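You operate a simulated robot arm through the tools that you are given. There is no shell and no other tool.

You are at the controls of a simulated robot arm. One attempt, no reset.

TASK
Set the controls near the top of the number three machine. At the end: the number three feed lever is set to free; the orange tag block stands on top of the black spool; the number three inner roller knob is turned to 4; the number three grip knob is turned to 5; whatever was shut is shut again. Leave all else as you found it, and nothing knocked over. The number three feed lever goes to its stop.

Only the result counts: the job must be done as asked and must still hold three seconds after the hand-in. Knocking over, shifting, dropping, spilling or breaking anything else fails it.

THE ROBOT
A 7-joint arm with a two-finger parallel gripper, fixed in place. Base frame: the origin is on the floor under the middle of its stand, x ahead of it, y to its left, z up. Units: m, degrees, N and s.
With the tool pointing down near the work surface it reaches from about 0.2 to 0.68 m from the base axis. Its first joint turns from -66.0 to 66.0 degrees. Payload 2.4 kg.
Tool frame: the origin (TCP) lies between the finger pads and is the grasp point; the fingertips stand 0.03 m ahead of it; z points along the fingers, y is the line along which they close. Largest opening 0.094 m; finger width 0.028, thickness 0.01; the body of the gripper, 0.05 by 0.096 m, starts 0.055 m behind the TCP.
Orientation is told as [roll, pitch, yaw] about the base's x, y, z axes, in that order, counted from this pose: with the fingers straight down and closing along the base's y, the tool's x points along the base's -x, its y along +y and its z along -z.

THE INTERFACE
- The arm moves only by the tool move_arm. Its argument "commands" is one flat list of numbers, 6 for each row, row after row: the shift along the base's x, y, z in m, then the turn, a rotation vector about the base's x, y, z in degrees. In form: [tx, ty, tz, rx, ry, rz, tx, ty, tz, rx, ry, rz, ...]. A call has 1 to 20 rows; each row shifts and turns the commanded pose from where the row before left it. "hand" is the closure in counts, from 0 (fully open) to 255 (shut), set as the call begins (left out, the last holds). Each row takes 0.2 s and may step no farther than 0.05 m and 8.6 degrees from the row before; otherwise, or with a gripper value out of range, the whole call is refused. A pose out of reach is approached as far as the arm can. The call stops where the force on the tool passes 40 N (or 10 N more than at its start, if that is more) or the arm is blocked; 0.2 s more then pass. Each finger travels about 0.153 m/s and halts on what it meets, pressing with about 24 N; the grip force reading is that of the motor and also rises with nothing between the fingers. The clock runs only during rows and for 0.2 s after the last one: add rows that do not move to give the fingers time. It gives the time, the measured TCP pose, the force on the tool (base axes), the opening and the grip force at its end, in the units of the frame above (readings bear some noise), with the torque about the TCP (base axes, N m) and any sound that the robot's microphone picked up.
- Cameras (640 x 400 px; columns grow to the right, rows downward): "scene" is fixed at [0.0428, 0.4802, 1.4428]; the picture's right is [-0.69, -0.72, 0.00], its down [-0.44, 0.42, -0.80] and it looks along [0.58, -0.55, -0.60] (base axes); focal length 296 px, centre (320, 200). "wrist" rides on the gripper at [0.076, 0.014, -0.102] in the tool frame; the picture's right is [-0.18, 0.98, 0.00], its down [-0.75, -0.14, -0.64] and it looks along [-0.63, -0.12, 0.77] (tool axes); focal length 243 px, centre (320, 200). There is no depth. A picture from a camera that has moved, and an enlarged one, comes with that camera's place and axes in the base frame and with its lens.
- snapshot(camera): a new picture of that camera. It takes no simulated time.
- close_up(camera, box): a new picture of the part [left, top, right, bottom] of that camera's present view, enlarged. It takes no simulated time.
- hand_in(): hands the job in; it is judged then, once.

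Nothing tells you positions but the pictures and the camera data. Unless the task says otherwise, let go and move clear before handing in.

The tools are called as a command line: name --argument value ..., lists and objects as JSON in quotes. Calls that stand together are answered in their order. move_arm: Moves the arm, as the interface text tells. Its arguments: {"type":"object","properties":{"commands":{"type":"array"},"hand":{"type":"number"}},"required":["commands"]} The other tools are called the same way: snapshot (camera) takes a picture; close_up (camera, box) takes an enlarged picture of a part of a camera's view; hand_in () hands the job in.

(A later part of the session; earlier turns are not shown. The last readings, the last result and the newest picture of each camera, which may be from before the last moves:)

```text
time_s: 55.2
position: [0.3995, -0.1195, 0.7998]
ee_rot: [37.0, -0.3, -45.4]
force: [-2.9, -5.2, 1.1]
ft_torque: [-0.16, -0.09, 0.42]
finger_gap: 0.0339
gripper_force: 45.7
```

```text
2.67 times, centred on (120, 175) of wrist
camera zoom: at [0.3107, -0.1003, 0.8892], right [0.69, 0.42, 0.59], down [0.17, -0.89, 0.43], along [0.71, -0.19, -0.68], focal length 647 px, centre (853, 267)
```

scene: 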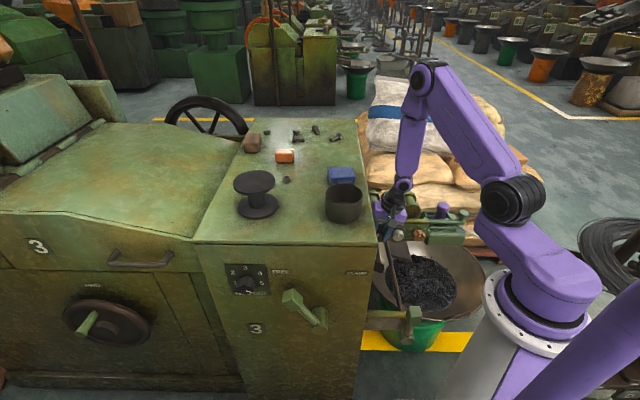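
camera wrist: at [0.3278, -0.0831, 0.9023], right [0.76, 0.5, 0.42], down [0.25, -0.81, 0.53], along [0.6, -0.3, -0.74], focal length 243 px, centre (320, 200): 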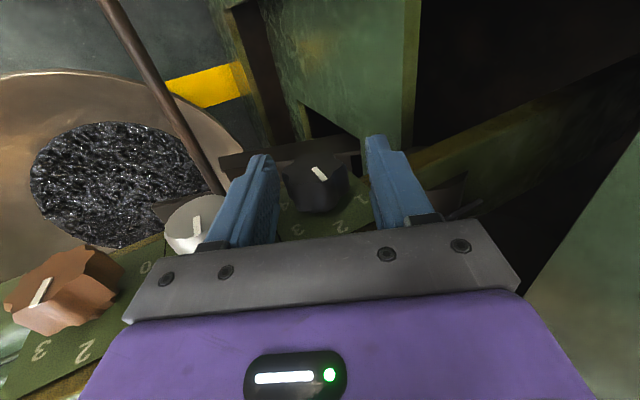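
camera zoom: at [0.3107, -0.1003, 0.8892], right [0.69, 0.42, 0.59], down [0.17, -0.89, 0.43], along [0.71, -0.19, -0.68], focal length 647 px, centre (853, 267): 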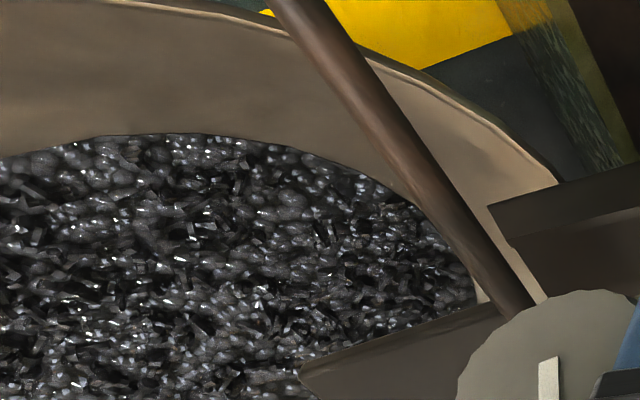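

The silver knob has been turned slightly, probably when the right finger opened next to it at the steep lean. I will put it back to 2 later. From now on I'll keep the lean at 28° or less, so I first roll back 10° while still gripping and only then open.

move_arm --commands '[0.0003, 0.0003, 0.0002, -2.828, 2.828, 0, 0.0003, 0.0003, 0.0002, -2.828, 2.828, 0, 0.0002, 0.0002, 0.0001, -1.414, 1.414, 0]'

move_arm --commands '[0, 0, 0, 0, 0, 0, 0, 0, 0, 0, 0, 0, 0.0004, 0.0004, 0.0003, -2.828, 2.828, 0, 0.0004, 0.0004, 0.0003, -2.828, 2.828, 0, 0.0004, 0.0004, 0.0003, -2.828, 2.828, 0, 0.0004, 0.0004, 0.0002, -2.828, 2.828, 0, 0.0003, 0.0003, 0.0001, -2.121, 2.121, 0]' --hand 135

close_up --camera "scene" --box '[368, 215, 432, 255]'

close_up --camera "wrist" --box '[160, 80, 480, 280]'

```text
time_s: 56.0
position: [0.4006, -0.1179, 0.8008]
ee_rot: [27.1, -0.4, -45.2]
force: [-0.1, -5.7, 11.5]
ft_torque: [0.19, 0.13, 0.2]
finger_gap: 0.034
gripper_force: 45.5
```

```text
time_s: 57.6
position: [0.4032, -0.117, 0.8029]
ee_rot: [8.0, -0.4, -45.2]
force: [0.1, -0.2, 0.2]
ft_torque: [0.02, -0.01, 0.0]
finger_gap: 0.0444
gripper_force: 0.1
```

```text
10.00 times, centred on (400, 235) of scene
camera zoom: at [0.0428, 0.4802, 1.4427], right [-0.69, -0.72, 0.0], down [-0.44, 0.42, -0.8], along [0.58, -0.55, -0.6], focal length 2963 px, centre (-480, -150)
```

zoom: 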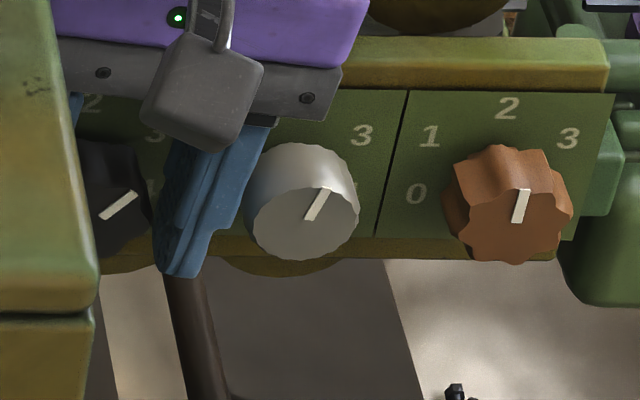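

```text
2.00 times, centred on (320, 180) of wrist
camera zoom: at [0.3492, -0.0621, 0.9041], right [0.82, 0.56, 0.14], down [0.37, -0.69, 0.62], along [0.44, -0.46, -0.77], focal length 485 px, centre (320, 240)
```

zoom: 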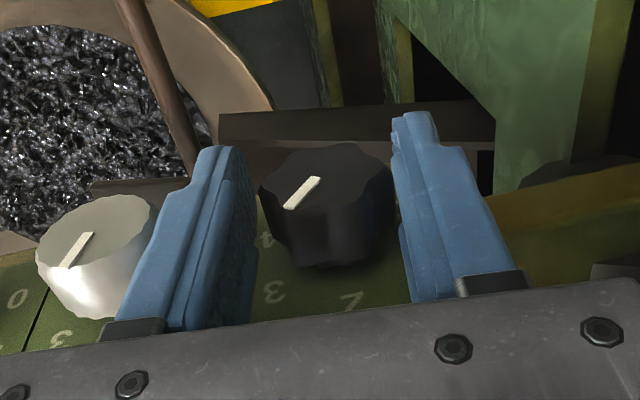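

The silver knob sits about 10° off and I'll fix it at the end. Now I grip the black knob again and turn it from a lean of 8° to 28°, then open at the safe angle and check both knobs.

move_arm --commands '[0, 0, 0, 0, 0, 0, 0, 0, 0, 0, 0, 0, 0, 0, 0, 0, 0, 0, -0.0005, -0.0005, -0.0002, 2.828, -2.828, 0, -0.0005, -0.0005, -0.0002, 2.828, -2.828, 0, -0.0005, -0.0005, -0.0002, 2.828, -2.828, 0, -0.0005, -0.0005, -0.0002, 2.828, -2.828, 0, -0.0005, -0.0005, -0.0002, 2.828, -2.828, 0]' --hand 255

close_up --camera "scene" --box '[368, 215, 432, 255]'

close_up --camera "wrist" --box '[160, 80, 480, 280]'

```text
time_s: 59.4
position: [0.4012, -0.1196, 0.8006]
ee_rot: [28.3, -0.4, -45.1]
force: [15.9, 10.3, 4.5]
ft_torque: [-0.43, -0.75, -0.57]
finger_gap: 0.0345
gripper_force: 44.7
```

```text
10.00 times, centred on (400, 235) of scene
camera zoom: at [0.0431, 0.4804, 1.4427], right [-0.69, -0.72, 0.0], down [-0.44, 0.42, -0.8], along [0.58, -0.55, -0.6], focal length 2963 px, centre (-480, -150)
```

zoom: 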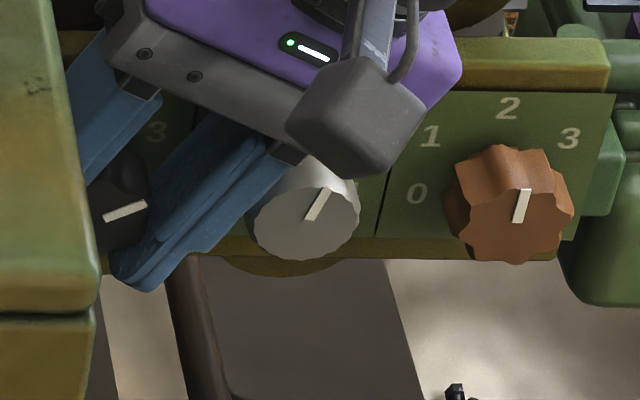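

```text
2.00 times, centred on (320, 180) of wrist
camera zoom: at [0.3221, -0.0892, 0.8967], right [0.74, 0.48, 0.47], down [0.23, -0.83, 0.5], along [0.63, -0.27, -0.73], focal length 485 px, centre (320, 240)
```

zoom: 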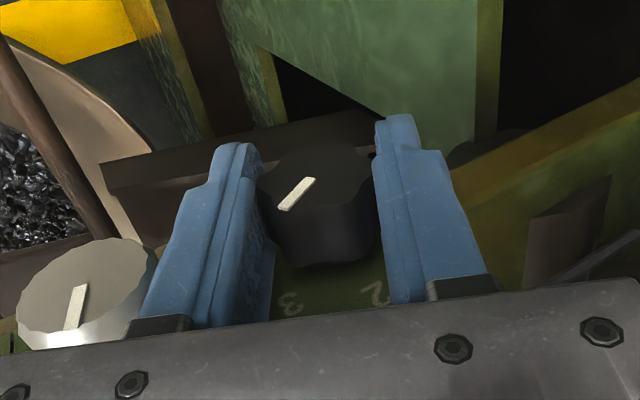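

The black pointer moved on and the silver one did not. I open, roll back and repeat the stroke.

move_arm --commands '[0.0005, 0.0005, 0, 0, 0, 0, 0, 0, 0, 0, 0, 0, 0.0005, 0.0005, 0.0002, -2.828, 2.828, 0, 0.0005, 0.0005, 0.0002, -2.828, 2.828, 0, 0.0005, 0.0005, 0.0002, -2.828, 2.828, 0, 0.0005, 0.0005, 0.0002, -2.828, 2.828, 0, 0.0005, 0.0005, 0.0002, -2.828, 2.828, 0]' --hand 135

move_arm --commands '[0, 0, 0, 0, 0, 0, 0, 0, 0, 0, 0, 0, 0, 0, 0, 0, 0, 0, -0.0004, -0.0004, -0.0002, 2.828, -2.828, 0, -0.0004, -0.0004, -0.0002, 2.828, -2.828, 0, -0.0004, -0.0004, -0.0002, 2.828, -2.828, 0, -0.0004, -0.0004, -0.0002, 2.828, -2.828, 0, -0.0004, -0.0004, -0.0002, 2.828, -2.828, 0]' --hand 255

close_up --camera "scene" --box '[368, 215, 432, 255]'

close_up --camera "wrist" --box '[160, 80, 480, 280]'

```text
time_s: 61.0
position: [0.4029, -0.1178, 0.8023]
ee_rot: [7.9, -0.5, -45.1]
force: [0.4, -0.3, 0.3]
ft_torque: [-0.02, -0.02, 0.03]
finger_gap: 0.0442
gripper_force: 0.1
```

```text
time_s: 62.8
position: [0.4014, -0.1189, 0.8005]
ee_rot: [28.0, -0.4, -45.2]
force: [0.9, -2.1, 3.1]
ft_torque: [0.29, 0.24, 0.92]
finger_gap: 0.0343
gripper_force: 45.7
```

```text
10.00 times, centred on (400, 235) of scene
camera zoom: at [0.0428, 0.4801, 1.4428], right [-0.69, -0.72, 0.0], down [-0.44, 0.42, -0.8], along [0.58, -0.55, -0.6], focal length 2963 px, centre (-480, -150)
```

zoom: 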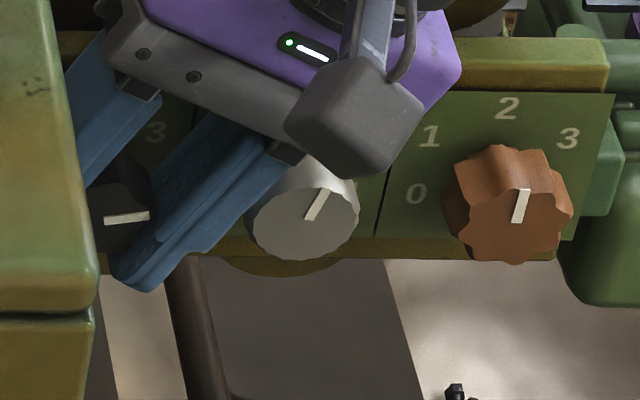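

```text
2.00 times, centred on (320, 180) of wrist
camera zoom: at [0.3221, -0.0889, 0.8969], right [0.74, 0.48, 0.46], down [0.23, -0.83, 0.51], along [0.63, -0.27, -0.73], focal length 485 px, centre (320, 240)
```

zoom: 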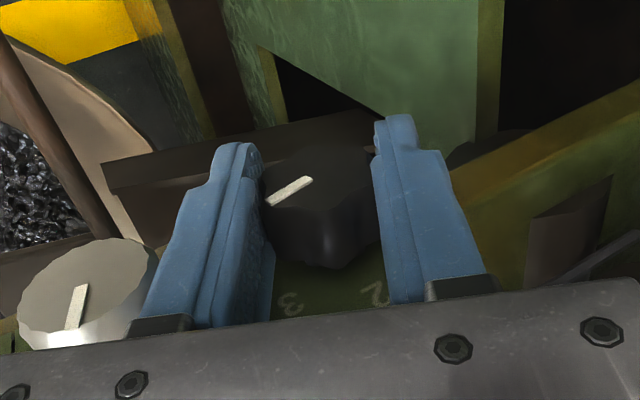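

The pointer is now at about 80°. I do another stroke.

move_arm --commands '[0, 0, 0, 0, 0, 0, 0, 0, 0, 0, 0, 0, 0.0005, 0.0005, 0.0002, -2.828, 2.828, 0, 0.0005, 0.0005, 0.0002, -2.828, 2.828, 0, 0.0005, 0.0005, 0.0002, -2.828, 2.828, 0, 0.0004, 0.0004, 0.0002, -2.828, 2.828, 0, 0.0003, 0.0003, 0.0002, -2.828, 2.828, 0]' --hand 135

close_up --camera "wrist" --box '[160, 80, 480, 280]'

close_up --camera "scene" --box '[368, 215, 432, 255]'

```text
time_s: 64.4
position: [0.4035, -0.1159, 0.8016]
ee_rot: [8.0, -0.5, -45.2]
force: [-0.2, 0.4, -0.3]
ft_torque: [-0.02, 0.04, 0.02]
finger_gap: 0.0445
gripper_force: 0.0
```

```text
2.00 times, centred on (320, 180) of wrist
camera zoom: at [0.3499, -0.0611, 0.9039], right [0.82, 0.56, 0.14], down [0.37, -0.69, 0.62], along [0.44, -0.46, -0.77], focal length 485 px, centre (320, 240)
```

zoom: 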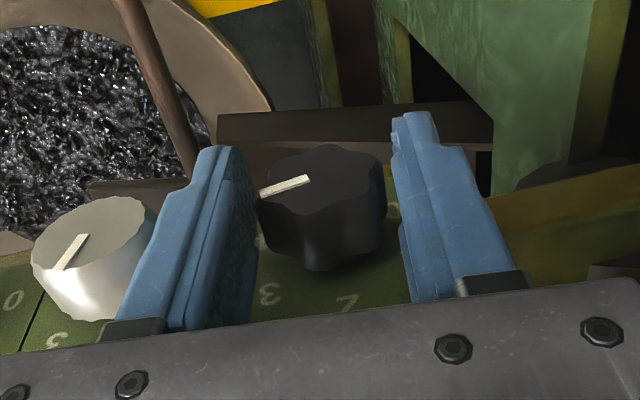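

```text
10.00 times, centred on (400, 235) of scene
camera zoom: at [0.0428, 0.4802, 1.4428], right [-0.69, -0.72, 0.0], down [-0.44, 0.42, -0.8], along [0.58, -0.55, -0.6], focal length 2963 px, centre (-480, -150)
```

zoom: 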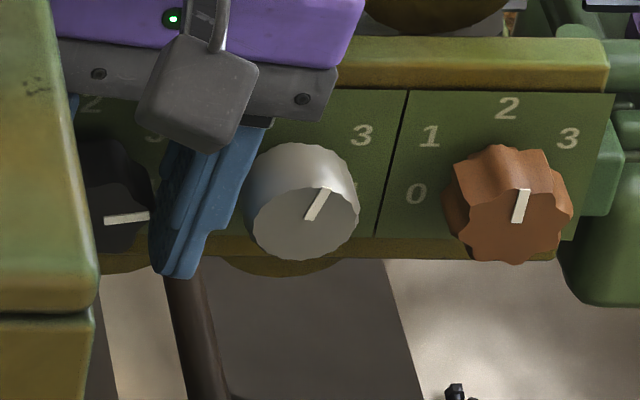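

By measurement the black pointer stands at about 87°. I turn another 20°, then the remainder.

move_arm --commands '[0, 0, 0, 0, 0, 0, 0, 0, 0, 0, 0, 0, 0, 0, 0, 0, 0, 0, -0.0005, -0.0005, -0.0002, 2.828, -2.828, 0, -0.0005, -0.0005, -0.0002, 2.828, -2.828, 0, -0.0005, -0.0005, -0.0002, 2.828, -2.828, 0, -0.0005, -0.0005, -0.0002, 2.828, -2.828, 0, -0.0005, -0.0005, -0.0002, 2.828, -2.828, 0]' --hand 255

move_arm --commands '[0, 0, 0, 0, 0, 0, 0, 0, 0, 0, 0, 0, 0.0005, 0.0005, 0.0002, -2.828, 2.828, 0, 0.0005, 0.0005, 0.0002, -2.828, 2.828, 0, 0.0005, 0.0005, 0.0002, -2.828, 2.828, 0, 0.0005, 0.0005, 0.0002, -2.828, 2.828, 0, 0.0005, 0.0005, 0.0002, -2.828, 2.828, 0]' --hand 135

close_up --camera "wrist" --box '[160, 80, 480, 280]'

close_up --camera "scene" --box '[368, 215, 432, 255]'

```text
time_s: 66.2
position: [0.401, -0.1199, 0.8003]
ee_rot: [28.0, -0.4, -45.2]
force: [7.7, -0.1, -10.7]
ft_torque: [0.2, 0.24, 0.26]
finger_gap: 0.0339
gripper_force: 45.3
```

```text
time_s: 67.8
position: [0.4031, -0.1169, 0.8012]
ee_rot: [7.9, -0.4, -45.1]
force: [0.2, -0.8, 1.0]
ft_torque: [0.0, -0.01, 0.03]
finger_gap: 0.0443
gripper_force: 0.0
```

```text
2.00 times, centred on (320, 180) of wrist
camera zoom: at [0.3495, -0.0612, 0.9038], right [0.82, 0.56, 0.14], down [0.37, -0.69, 0.62], along [0.44, -0.46, -0.77], focal length 485 px, centre (320, 240)
```

zoom: 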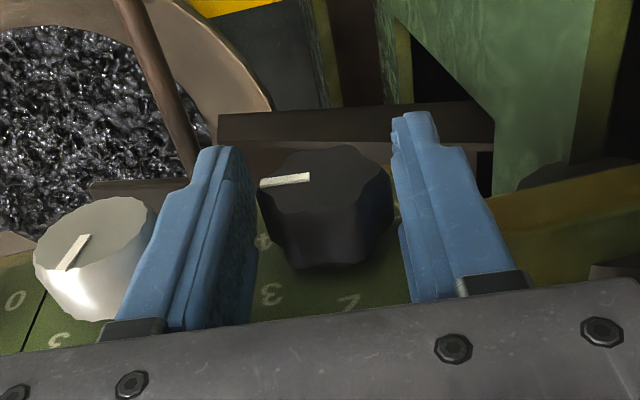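

```text
10.00 times, centred on (400, 235) of scene
camera zoom: at [0.0428, 0.4802, 1.4427], right [-0.69, -0.72, 0.0], down [-0.44, 0.42, -0.8], along [0.58, -0.55, -0.6], focal length 2963 px, centre (-480, -150)
```

zoom: 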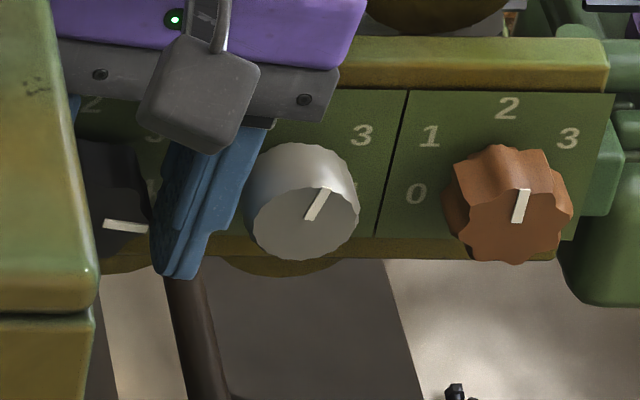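

The pointer is now at about 103°, and 17° remain. I grip and turn the remainder.

move_arm --commands '[0, 0, 0, 0, 0, 0, 0, 0, 0, 0, 0, 0, 0, 0, 0, 0, 0, 0, -0.0005, -0.0005, -0.0002, 2.828, -2.828, 0, -0.0005, -0.0005, -0.0002, 2.828, -2.828, 0, -0.0005, -0.0005, -0.0002, 2.828, -2.828, 0, -0.0005, -0.0005, -0.0002, 2.828, -2.828, 0, -0.0004, -0.0004, -0.0001, 2.121, -2.121, 0]' --hand 255

move_arm --commands '[0, 0, 0, 0, 0, 0, 0, 0, 0, 0, 0, 0, 0.0005, 0.0005, 0.0002, -2.828, 2.828, 0, 0.0005, 0.0005, 0.0002, -2.828, 2.828, 0, 0.0005, 0.0005, 0.0002, -2.828, 2.828, 0, 0.0005, 0.0005, 0.0002, -2.828, 2.828, 0, 0.0004, 0.0004, 0.0001, -2.121, 2.121, 0]' --hand 135

close_up --camera "wrist" --box '[160, 80, 480, 280]'

close_up --camera "scene" --box '[368, 215, 432, 255]'

```text
time_s: 69.6
position: [0.4017, -0.118, 0.8004]
ee_rot: [27.1, -0.4, -45.2]
force: [0.5, -0.9, 7.7]
ft_torque: [0.44, 0.41, 0.99]
finger_gap: 0.0344
gripper_force: 45.0
```

```text
time_s: 71.2
position: [0.4029, -0.118, 0.8021]
ee_rot: [8.0, -0.3, -45.1]
force: [0.2, 0.5, 0.2]
ft_torque: [0.01, -0.02, 0.03]
finger_gap: 0.0444
gripper_force: 0.1
```

```text
2.00 times, centred on (320, 180) of wrist
camera zoom: at [0.3495, -0.0613, 0.904], right [0.82, 0.56, 0.14], down [0.37, -0.69, 0.62], along [0.44, -0.46, -0.77], focal length 485 px, centre (320, 240)
```

zoom: 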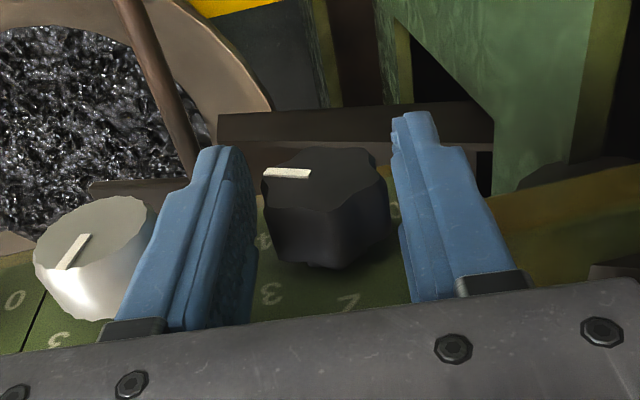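

```text
10.00 times, centred on (400, 235) of scene
camera zoom: at [0.0428, 0.4802, 1.4427], right [-0.69, -0.72, 0.0], down [-0.44, 0.42, -0.8], along [0.58, -0.55, -0.6], focal length 2963 px, centre (-480, -150)
```

zoom: 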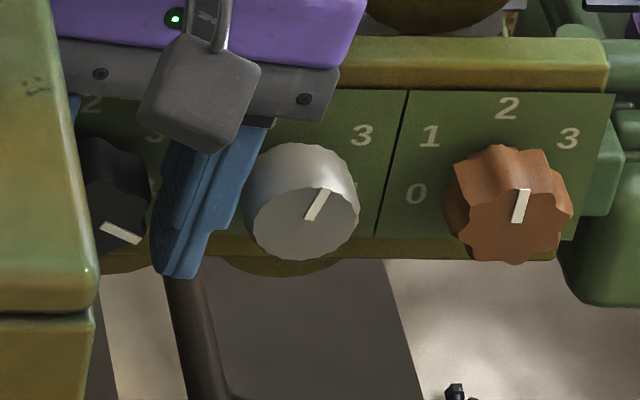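

The black pointer reads about 120°, so it is on 4. Now I lift straight out along the tool axis to check it and then put the silver knob back to 2.

move_arm --commands '[-0.0016, -0.0016, 0.0163, 0, 0, 0, -0.0016, -0.0016, 0.0163, 0, 0, 0, -0.0033, -0.0033, 0.0327, 0, 0, 0, -0.0033, -0.0033, 0.0327, 0, 0, 0]'

snapshot --camera "wrist"

close_up --camera "wrist" --box '[160, 80, 416, 240]'

close_up --camera "scene" --box '[368, 215, 432, 255]'

```text
time_s: 72.2
position: [0.3946, -0.1257, 0.8986]
ee_rot: [7.9, -0.3, -45.1]
force: [-0.1, 0.4, 0.2]
ft_torque: [0.03, -0.01, -0.01]
finger_gap: 0.0442
gripper_force: 0.1
```

```text
taken
camera wrist: at [0.3403, -0.0706, 1.0019], right [0.82, 0.56, 0.14], down [0.37, -0.69, 0.62], along [0.44, -0.46, -0.77], focal length 243 px, centre (320, 200)
```

wrist: 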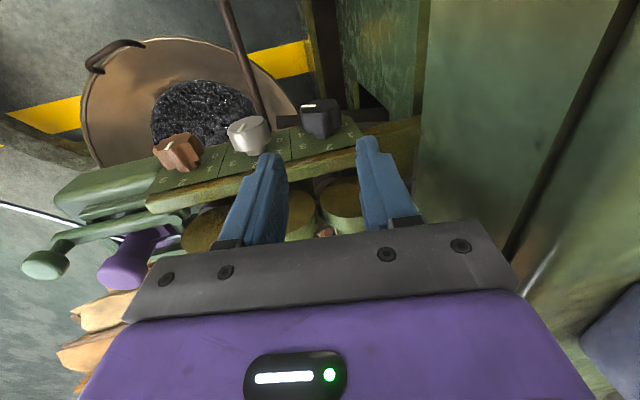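

```text
2.50 times, centred on (288, 160) of wrist
camera zoom: at [0.3403, -0.0706, 1.0019], right [0.82, 0.56, 0.14], down [0.37, -0.69, 0.62], along [0.44, -0.46, -0.77], focal length 606 px, centre (400, 300)
```

zoom: 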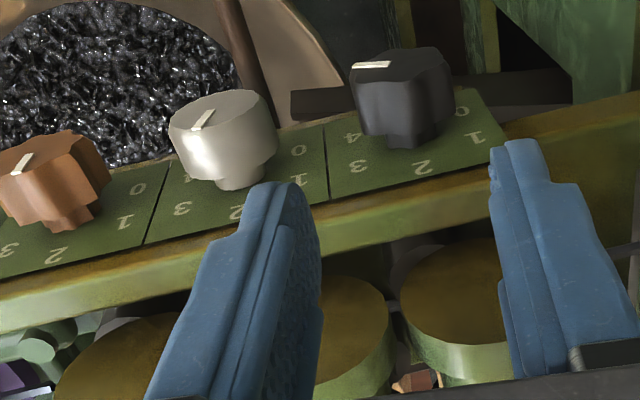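

```text
10.00 times, centred on (400, 235) of scene
camera zoom: at [0.0428, 0.4802, 1.4428], right [-0.69, -0.72, 0.0], down [-0.44, 0.42, -0.8], along [0.58, -0.55, -0.6], focal length 2963 px, centre (-480, -150)
```

zoom: 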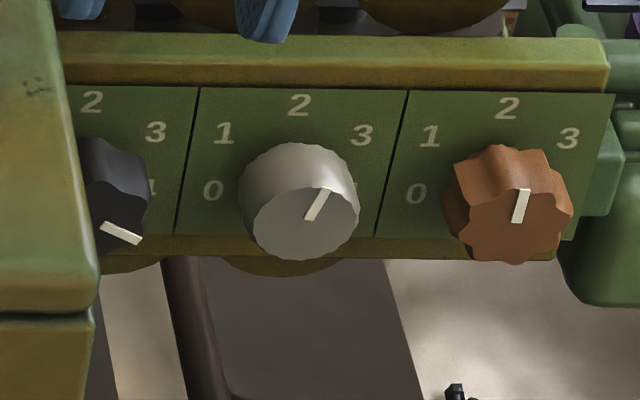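

The black knob is on 4. I now measure the silver knob's angle closely, using the untouched copper knob (at 2) as reference.

close_up --camera "scene" --box '[388, 226, 412, 241]'

close_up --camera "scene" --box '[408, 226, 432, 241]'

close_up --camera "wrist" --box '[140, 80, 268, 160]'

close_up --camera "wrist" --box '[260, 80, 388, 160]'

```text
16.00 times, centred on (400, 234) of scene
camera zoom: at [0.0428, 0.4802, 1.4428], right [-0.69, -0.72, 0.0], down [-0.44, 0.42, -0.8], along [0.58, -0.55, -0.6], focal length 4741 px, centre (-960, -336)
```

zoom: 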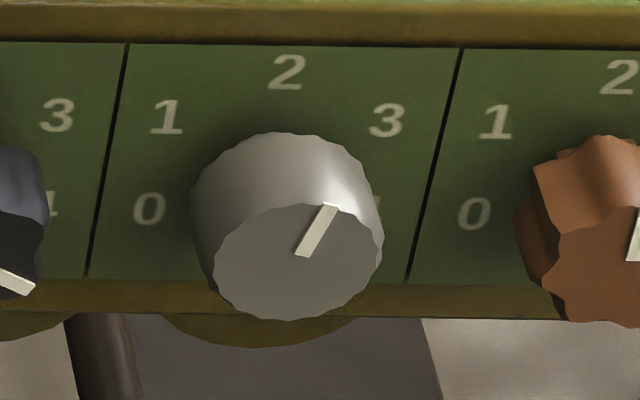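

```text
16.00 times, centred on (420, 234) of scene
camera zoom: at [0.0428, 0.4802, 1.4428], right [-0.69, -0.72, 0.0], down [-0.44, 0.42, -0.8], along [0.58, -0.55, -0.6], focal length 4741 px, centre (-1280, -336)
```

zoom: 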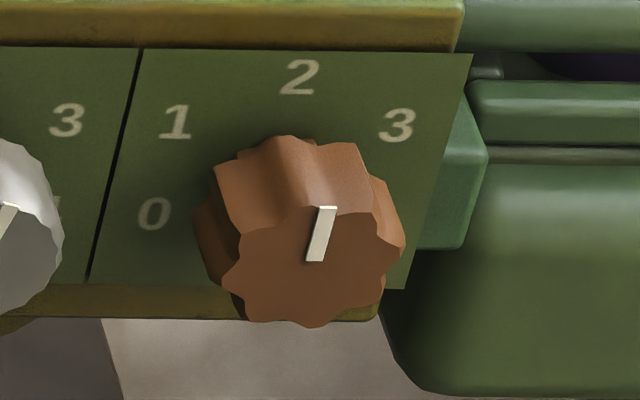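

```text
5.00 times, centred on (204, 120) of wrist
camera zoom: at [0.3403, -0.0706, 1.0019], right [0.82, 0.56, 0.14], down [0.37, -0.69, 0.62], along [0.44, -0.46, -0.77], focal length 1213 px, centre (900, 600)
```

zoom: 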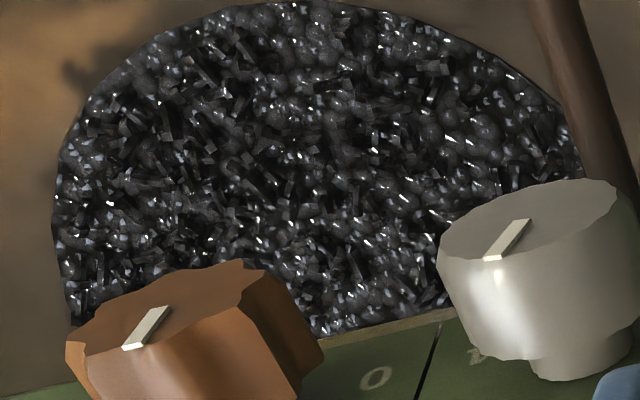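

```text
5.00 times, centred on (324, 120) of wrist
camera zoom: at [0.3403, -0.0706, 1.0019], right [0.82, 0.56, 0.14], down [0.37, -0.69, 0.62], along [0.44, -0.46, -0.77], focal length 1213 px, centre (300, 600)
```

zoom: 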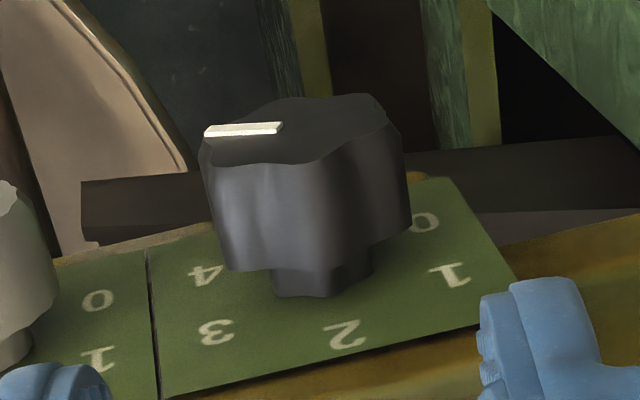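

The copper reference reads 0° in both views, the silver knob is about 14° clockwise of 2, and the black one is at about 119°, on 4. I move over to the silver knob with a 16° lean.

move_arm --commands '[-0.0196, -0.0196, 0, 2.828, -2.828, 0, -0.0196, -0.0196, 0, 2.828, -2.828, 0, -0.0195, -0.0195, 0, 0, 0, 0]' --hand 105

snapshot --camera "wrist"

close_up --camera "scene" --box '[360, 170, 488, 250]'

```text
time_s: 73.0
position: [0.334, -0.1853, 0.899]
ee_rot: [16.1, -0.4, -45.2]
force: [-0.9, 0.5, -0.8]
ft_torque: [-0.01, -0.01, 0.02]
finger_gap: 0.0553
gripper_force: 0.1
```

```text
taken
camera wrist: at [0.2704, -0.1397, 1.0006], right [0.8, 0.54, 0.27], down [0.31, -0.75, 0.58], along [0.52, -0.38, -0.77], focal length 243 px, centre (320, 200)
```

wrist: 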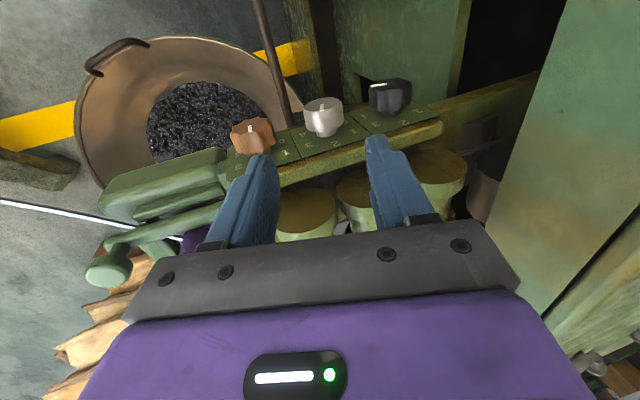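

```text
5.00 times, centred on (424, 210) of scene
camera zoom: at [0.0428, 0.4802, 1.4428], right [-0.69, -0.72, 0.0], down [-0.44, 0.42, -0.8], along [0.58, -0.55, -0.6], focal length 1482 px, centre (-200, 150)
```

zoom: 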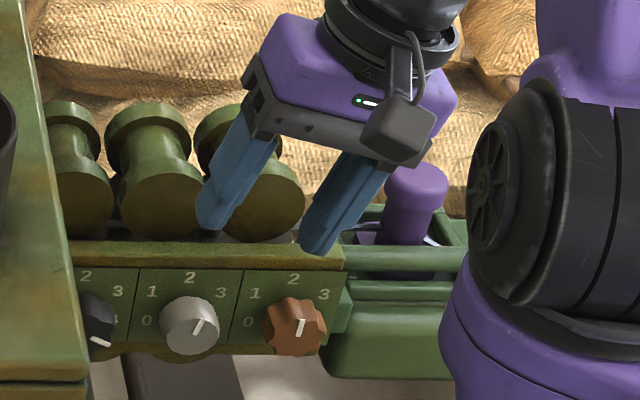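

The tool is above the silver knob. I check its lateral alignment in a close-up.

close_up --camera "wrist" --box '[256, 70, 384, 150]'

```text
5.00 times, centred on (320, 110) of wrist
camera zoom: at [0.2704, -0.1397, 1.0006], right [0.8, 0.54, 0.27], down [0.31, -0.75, 0.58], along [0.52, -0.38, -0.77], focal length 1213 px, centre (320, 650)
```

zoom: 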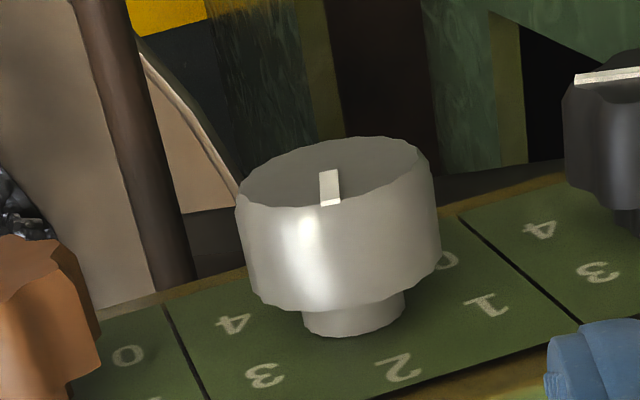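

The knob lies about 3–4 mm to the left of the tool's axis. I correct that and slide down around the silver knob.

move_arm --commands '[0.0022, 0.0022, 0, 0, 0, 0, 0.0049, 0.0049, -0.0243, 0, 0, 0, 0.0049, 0.0049, -0.0243, 0, 0, 0, 0.0049, 0.0049, -0.0243, 0, 0, 0, 0.0025, 0.0025, -0.0122, 0, 0, 0, 0.0025, 0.0025, -0.0122, 0, 0, 0]'

close_up --camera "wrist" --box '[160, 80, 480, 280]'

close_up --camera "scene" --box '[368, 205, 448, 255]'

```text
time_s: 74.4
position: [0.3569, -0.1635, 0.8032]
ee_rot: [16.0, -0.4, -45.1]
force: [1.5, 0.0, 0.0]
ft_torque: [-0.02, 0.01, 0.03]
finger_gap: 0.0554
gripper_force: 0.1
```

```text
2.00 times, centred on (320, 180) of wrist
camera zoom: at [0.2934, -0.1179, 0.9034], right [0.8, 0.54, 0.27], down [0.31, -0.75, 0.58], along [0.52, -0.38, -0.77], focal length 485 px, centre (320, 240)
```

zoom: 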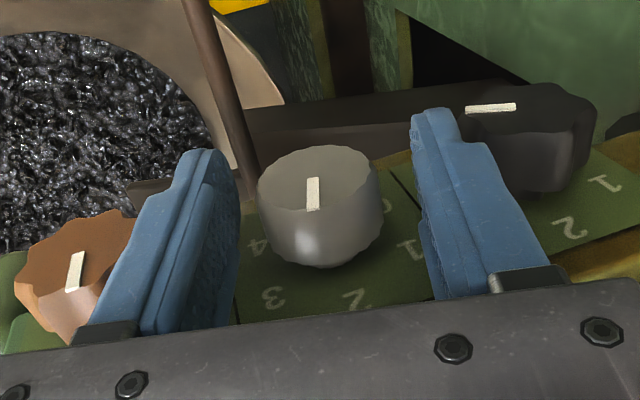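

```text
8.00 times, centred on (408, 230) of scene
camera zoom: at [0.0428, 0.4802, 1.4428], right [-0.69, -0.72, 0.0], down [-0.44, 0.42, -0.8], along [0.58, -0.55, -0.6], focal length 2371 px, centre (-384, -40)
```

zoom: 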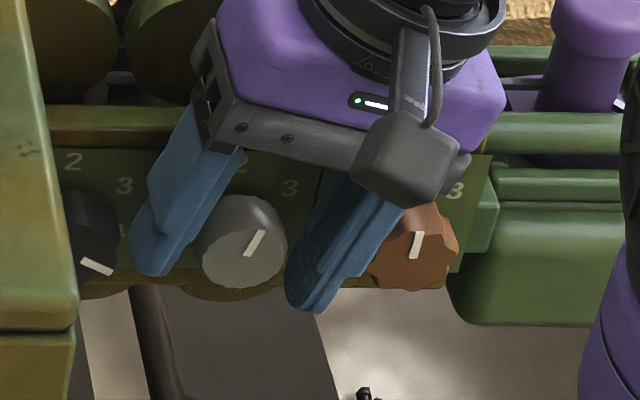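

The silver knob is centred between the fingers, clear of its neighbours. I close on it and turn it 14° back, counter-clockwise.

move_arm --commands '[0, 0, 0, 0, 0, 0, 0, 0, 0, 0, 0, 0, 0, 0, 0, 0, 0, 0]' --hand 255

close_up --camera "wrist" --box '[160, 80, 480, 280]'

move_arm --commands '[0.0004, 0.0004, 0.0001, -2.475, 2.475, 0, 0.0004, 0.0004, 0.0001, -2.475, 2.475, 0, 0.0004, 0.0004, 0.0001, -2.475, 2.475, 0, 0.0004, 0.0004, 0.0001, -2.475, 2.475, 0]'

close_up --camera "scene" --box '[384, 220, 432, 250]'

```text
time_s: 75.2
position: [0.3567, -0.1638, 0.8018]
ee_rot: [15.9, -0.3, -45.2]
force: [-6.4, -4.8, -18.5]
ft_torque: [-0.75, -0.53, 0.24]
finger_gap: 0.0346
gripper_force: 45.2
```

```text
2.00 times, centred on (320, 180) of wrist
camera zoom: at [0.293, -0.1185, 0.9032], right [0.8, 0.54, 0.27], down [0.31, -0.75, 0.58], along [0.52, -0.38, -0.77], focal length 485 px, centre (320, 240)
```

zoom: 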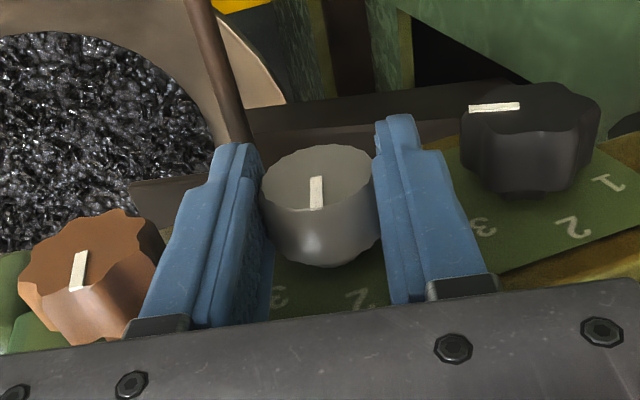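

```text
time_s: 76.2
position: [0.3587, -0.1619, 0.802]
ee_rot: [2.0, -0.4, -45.1]
force: [1.4, -9.6, -29.0]
ft_torque: [0.42, 0.54, 0.48]
finger_gap: 0.0347
gripper_force: 45.0
```

```text
13.33 times, centred on (408, 235) of scene
camera zoom: at [0.0432, 0.4798, 1.4429], right [-0.69, -0.72, 0.0], down [-0.44, 0.42, -0.8], along [0.58, -0.55, -0.6], focal length 3951 px, centre (-853, -267)
```

zoom: 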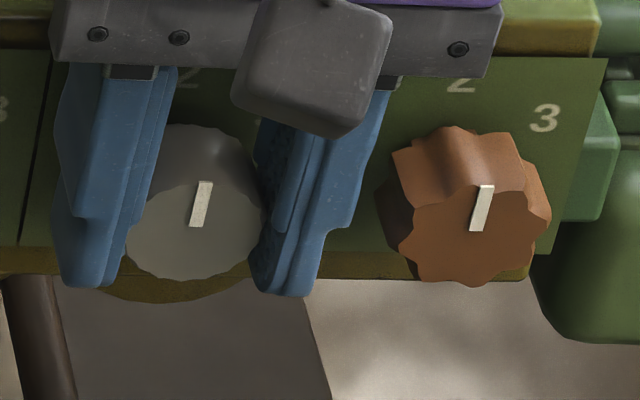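

The silver pointer is parallel to the copper one again. I open, check the angle, and lift out.

move_arm --commands '[0, 0, 0, 0, 0, 0, 0, 0, 0, 0, 0, 0]' --hand 110

close_up --camera "scene" --box '[384, 220, 432, 250]'

move_arm --commands '[0, 0, 0.015, 0, 0, 0, 0, 0, 0.02, 0, 0, 0, 0, 0, 0.035, 0, 0, 0, 0, 0, 0.035, 0, 0, 0]'

close_up --camera "scene" --box '[388, 226, 412, 241]'

close_up --camera "scene" --box '[368, 215, 432, 255]'

close_up --camera "wrist" --box '[200, 80, 456, 240]'

```text
time_s: 76.8
position: [0.3595, -0.1613, 0.8025]
ee_rot: [2.0, -0.5, -45.1]
force: [-0.2, -0.1, -0.4]
ft_torque: [-0.02, 0.02, -0.01]
finger_gap: 0.0531
gripper_force: 0.0
```

```text
13.33 times, centred on (408, 235) of scene
camera zoom: at [0.0428, 0.4802, 1.4428], right [-0.69, -0.72, 0.0], down [-0.44, 0.42, -0.8], along [0.58, -0.55, -0.6], focal length 3951 px, centre (-853, -267)
```

zoom: 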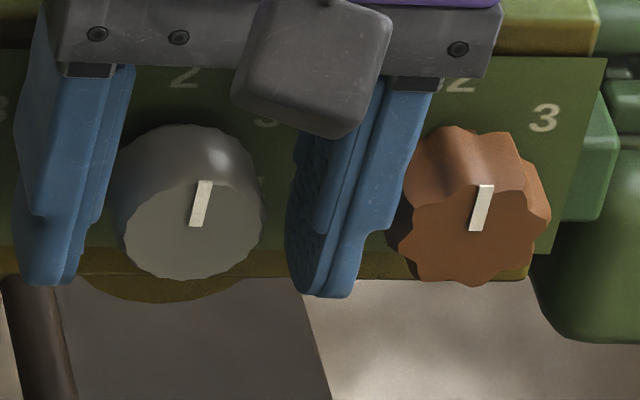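

```text
time_s: 77.8
position: [0.3592, -0.1607, 0.9087]
ee_rot: [1.9, -0.5, -45.1]
force: [-0.4, 0.4, -0.5]
ft_torque: [0.02, -0.01, -0.03]
finger_gap: 0.0535
gripper_force: 0.0
```

```text
16.00 times, centred on (400, 234) of scene
camera zoom: at [0.0428, 0.4802, 1.4428], right [-0.69, -0.72, 0.0], down [-0.44, 0.42, -0.8], along [0.58, -0.55, -0.6], focal length 4741 px, centre (-960, -336)
```

zoom: 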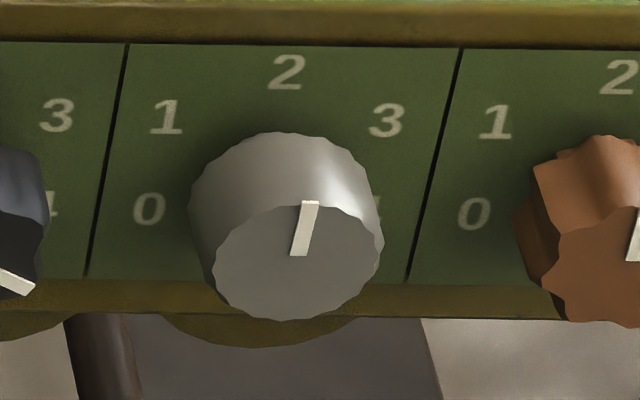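

```text
10.00 times, centred on (400, 235) of scene
camera zoom: at [0.0428, 0.4802, 1.4428], right [-0.69, -0.72, 0.0], down [-0.44, 0.42, -0.8], along [0.58, -0.55, -0.6], focal length 2963 px, centre (-480, -150)
```

zoom: 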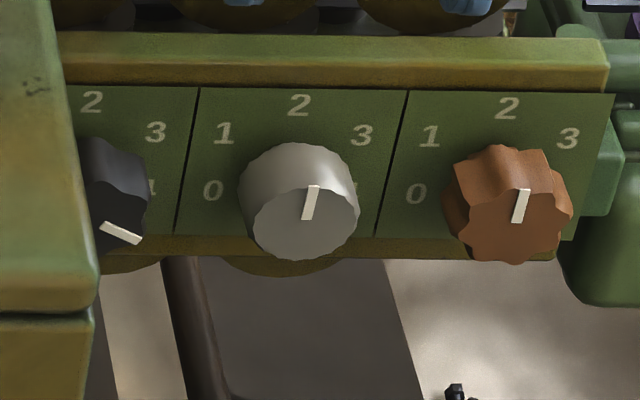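

```text
2.50 times, centred on (328, 160) of wrist
camera zoom: at [0.3128, -0.098, 1.0105], right [0.83, 0.56, 0.03], down [0.41, -0.65, 0.64], along [0.38, -0.52, -0.77], focal length 606 px, centre (300, 300)
```

zoom: 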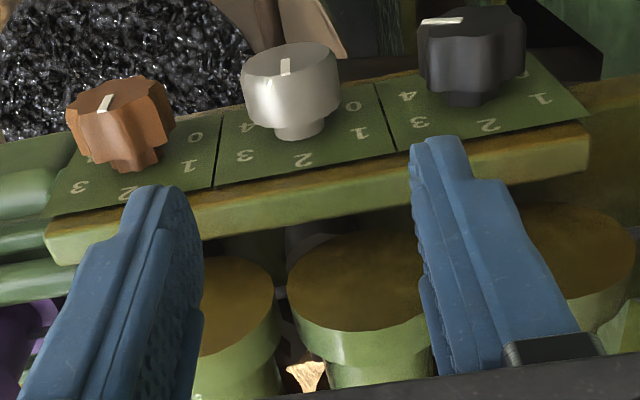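

The silver knob is back on 2 and the black knob is on 4. Next comes the orange block, so I rise well above everything and look down on the machine's top.

move_arm --commands '[0, 0, 0.048, 0, 0, 0, 0, 0, 0.048, 0, 0, 0, 0, 0, 0.048, 0, 0, 0, 0, 0, 0.048, 0, 0, 0, 0, 0, 0.048, 0, 0, 0, 0, 0, 0.048, 0, 0, 0]'

move_arm --commands '[0.025, 0.03, 0, 0, 0, 0, 0.025, 0.03, 0, 0, 0, 0, 0.025, 0.03, 0, 0, 0, 0, 0.025, 0.03, 0, 0, 0, 0, 0.025, 0.03, 0, 0, 0, 0, 0.015, 0.01, 0, 0, 0, 0]'

snapshot --camera "wrist"

snapshot --camera "scene"

```text
time_s: 79.2
position: [0.3599, -0.1603, 1.1968]
ee_rot: [1.8, -0.4, -45.1]
force: [1.1, 0.6, -0.3]
ft_torque: [-0.02, -0.01, -0.03]
finger_gap: 0.0536
gripper_force: 0.0
```

```text
time_s: 80.6
position: [0.4987, -0.0003, 1.1965]
ee_rot: [1.9, -0.4, -45.1]
force: [0.4, -0.7, 0.1]
ft_torque: [0.02, -0.01, -0.07]
finger_gap: 0.0534
gripper_force: 0.0
```

```text
taken
camera wrist: at [0.4523, 0.0625, 1.2983], right [0.83, 0.56, 0.04], down [0.41, -0.65, 0.64], along [0.38, -0.52, -0.77], focal length 243 px, centre (320, 200)
```

wrist: 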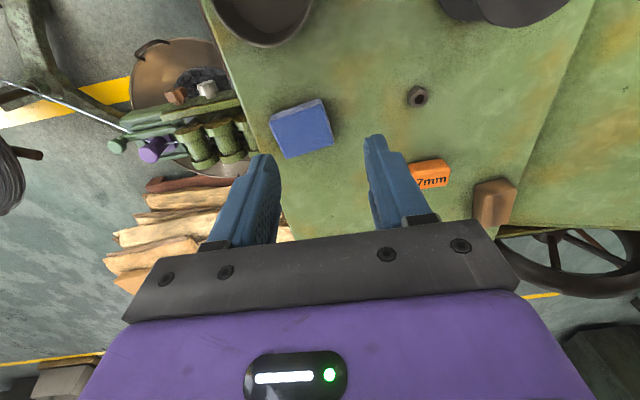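

```text
taken
```

scene: 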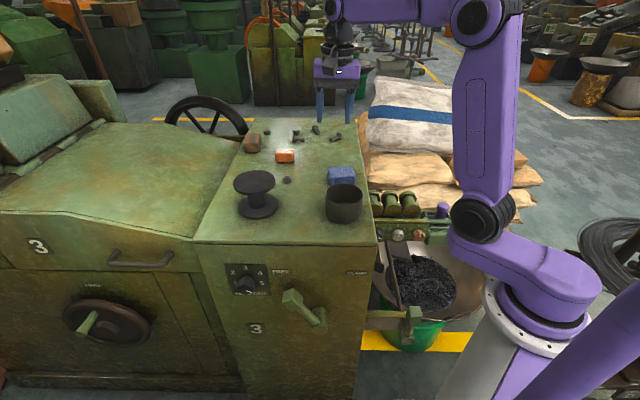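

The orange block, marked "…7mm", is partly hidden by a finger. I shift left so the camera sees the block and the spool fully.

move_arm --commands '[0.02, 0.03, 0, 0, 0, 0, 0.02, 0.03, 0, 0, 0, 0, 0.02, 0.03, 0, 0, 0, 0]' --hand 0

snapshot --camera "wrist"

close_up --camera "wrist" --box '[280, 40, 536, 200]'

close_up --camera "scene" --box '[220, 125, 316, 185]'

close_up --camera "scene" --box '[220, 165, 300, 215]'

```text
time_s: 81.4
position: [0.5587, 0.0903, 1.1953]
ee_rot: [2.0, -0.4, -45.2]
force: [0.6, -0.2, 0.2]
ft_torque: [0.01, 0.02, 0.04]
finger_gap: 0.0941
gripper_force: 0.0
```

```text
taken
camera wrist: at [0.5127, 0.1526, 1.2982], right [0.83, 0.56, 0.04], down [0.41, -0.65, 0.64], along [0.38, -0.52, -0.77], focal length 243 px, centre (320, 200)
```

wrist: 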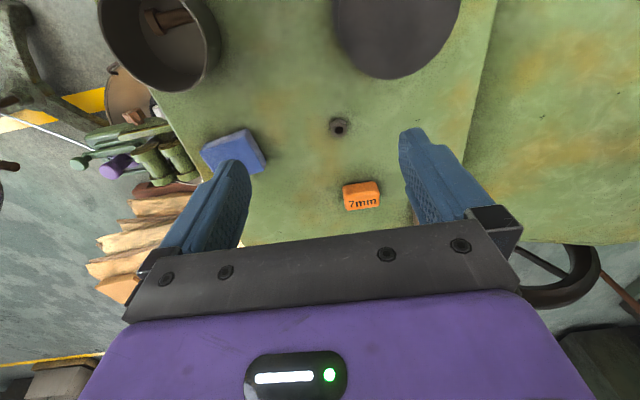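

```text
2.50 times, centred on (408, 120) of wrist
camera zoom: at [0.5127, 0.1526, 1.2982], right [0.83, 0.56, 0.04], down [0.41, -0.65, 0.64], along [0.38, -0.52, -0.77], focal length 606 px, centre (100, 400)
```

zoom: 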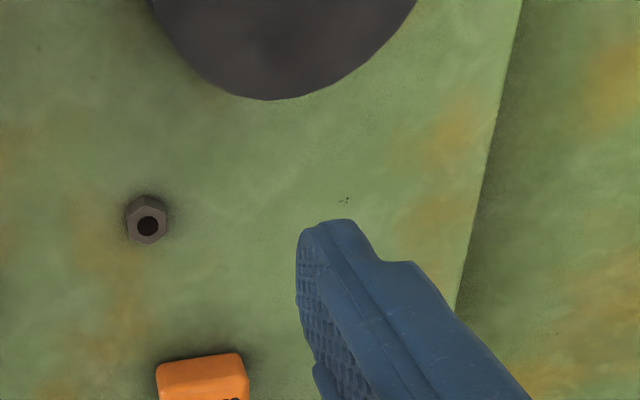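

```text
6.67 times, centred on (268, 155) of scene
camera zoom: at [0.0428, 0.4802, 1.4427], right [-0.69, -0.72, 0.0], down [-0.44, 0.42, -0.8], along [0.58, -0.55, -0.6], focal length 1976 px, centre (667, 500)
```

zoom: 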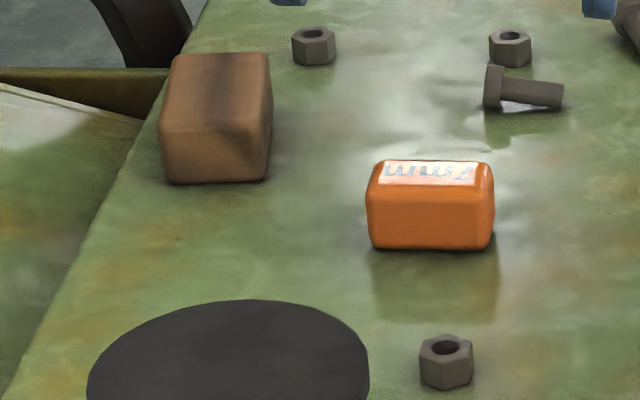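

```text
8.00 times, centred on (260, 190) of scene
camera zoom: at [0.0428, 0.4802, 1.4427], right [-0.69, -0.72, 0.0], down [-0.44, 0.42, -0.8], along [0.58, -0.55, -0.6], focal length 2371 px, centre (800, 280)
```

zoom: 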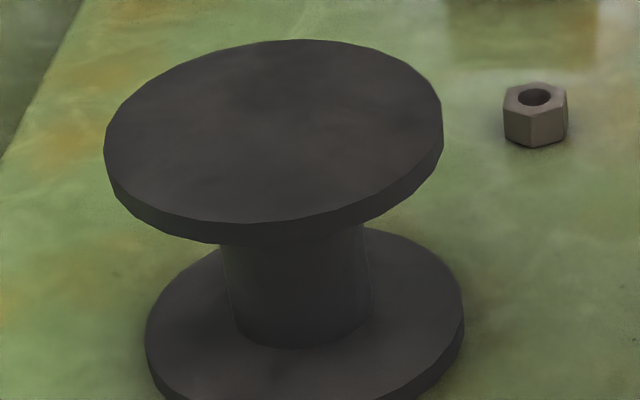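

I take a closer crop of the orange block and of the spool in the wrist view for precise positions.

close_up --camera "wrist" --box '[314, 165, 410, 225]'

close_up --camera "wrist" --box '[300, 0, 492, 120]'

```text
6.67 times, centred on (362, 195) of wrist
camera zoom: at [0.5127, 0.1526, 1.2982], right [0.83, 0.56, 0.04], down [0.41, -0.65, 0.64], along [0.38, -0.52, -0.77], focal length 1618 px, centre (40, 233)
```

zoom: 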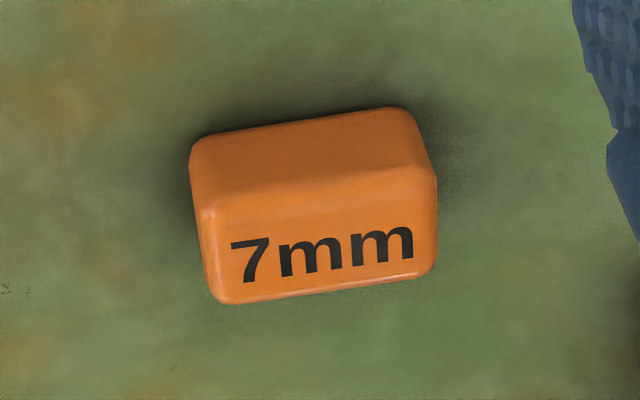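

```text
3.33 times, centred on (396, 60) of wrist
camera zoom: at [0.5127, 0.1526, 1.2982], right [0.83, 0.56, 0.04], down [0.41, -0.65, 0.64], along [0.38, -0.52, -0.77], focal length 809 px, centre (67, 667)
```

zoom: 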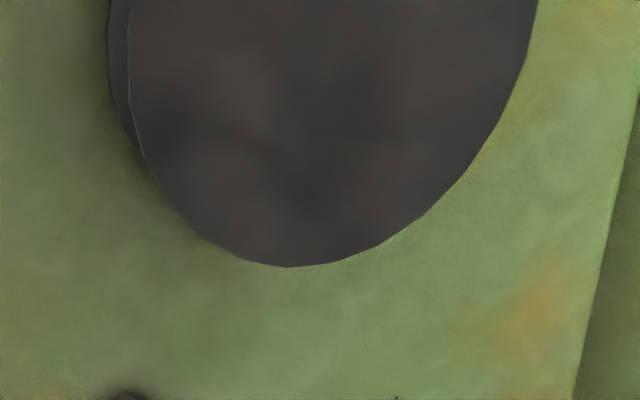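

The orange block is about 56 × 32 × 27 mm, centred near a=0.504, b=−0.518, with its long side along the machine's front. I shift over for a full view of the spool's top.

move_arm --commands '[0, 0.04, 0.01, 0, 0, 0, 0, 0.04, 0.01, 0, 0, 0, -0.01, 0.04, 0.01, 0, 0, 0]'

snapshot --camera "wrist"

```text
time_s: 82.2
position: [0.548, 0.2092, 1.2262]
ee_rot: [2.0, -0.5, -45.1]
force: [0.6, -0.3, -0.1]
ft_torque: [0.02, 0.01, 0.02]
finger_gap: 0.0942
gripper_force: 0.0
```

```text
taken
camera wrist: at [0.5023, 0.2724, 1.3279], right [0.83, 0.56, 0.03], down [0.41, -0.65, 0.64], along [0.38, -0.52, -0.77], focal length 243 px, centre (320, 200)
```

wrist: 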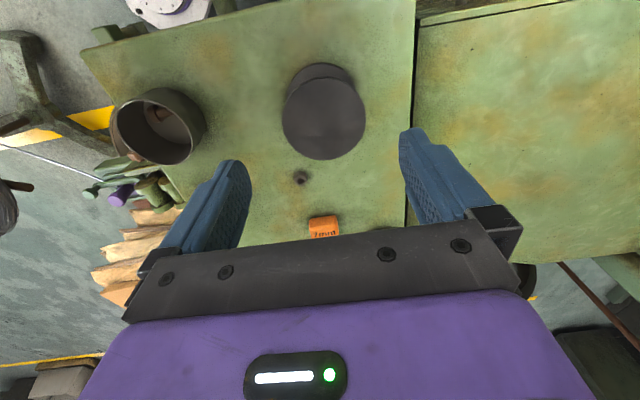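

close_up --camera "wrist" --box '[244, 50, 404, 150]'

close_up --camera "wrist" --box '[270, 150, 366, 250]'

```text
4.00 times, centred on (324, 100) of wrist
camera zoom: at [0.5023, 0.2724, 1.3279], right [0.83, 0.56, 0.03], down [0.41, -0.65, 0.64], along [0.38, -0.52, -0.77], focal length 970 px, centre (304, 600)
```

zoom: 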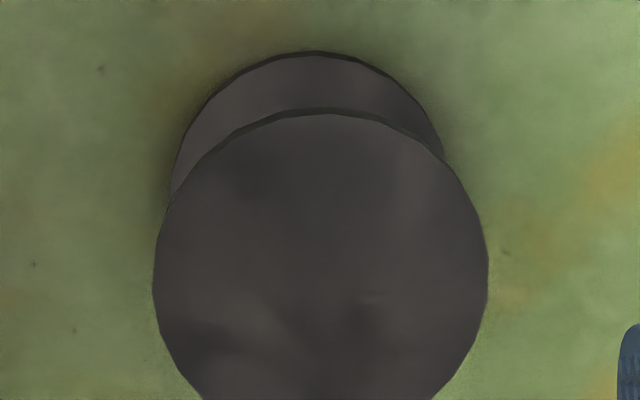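

```text
4.00 times, centred on (318, 200) of wrist
camera zoom: at [0.5023, 0.2724, 1.3279], right [0.83, 0.56, 0.03], down [0.41, -0.65, 0.64], along [0.38, -0.52, -0.77], focal length 970 px, centre (328, 200)
```

zoom: 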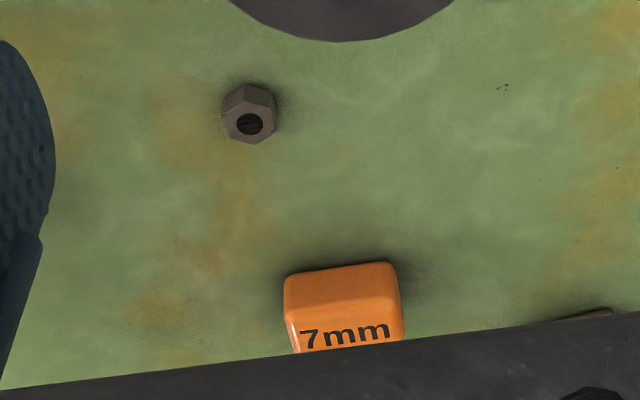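

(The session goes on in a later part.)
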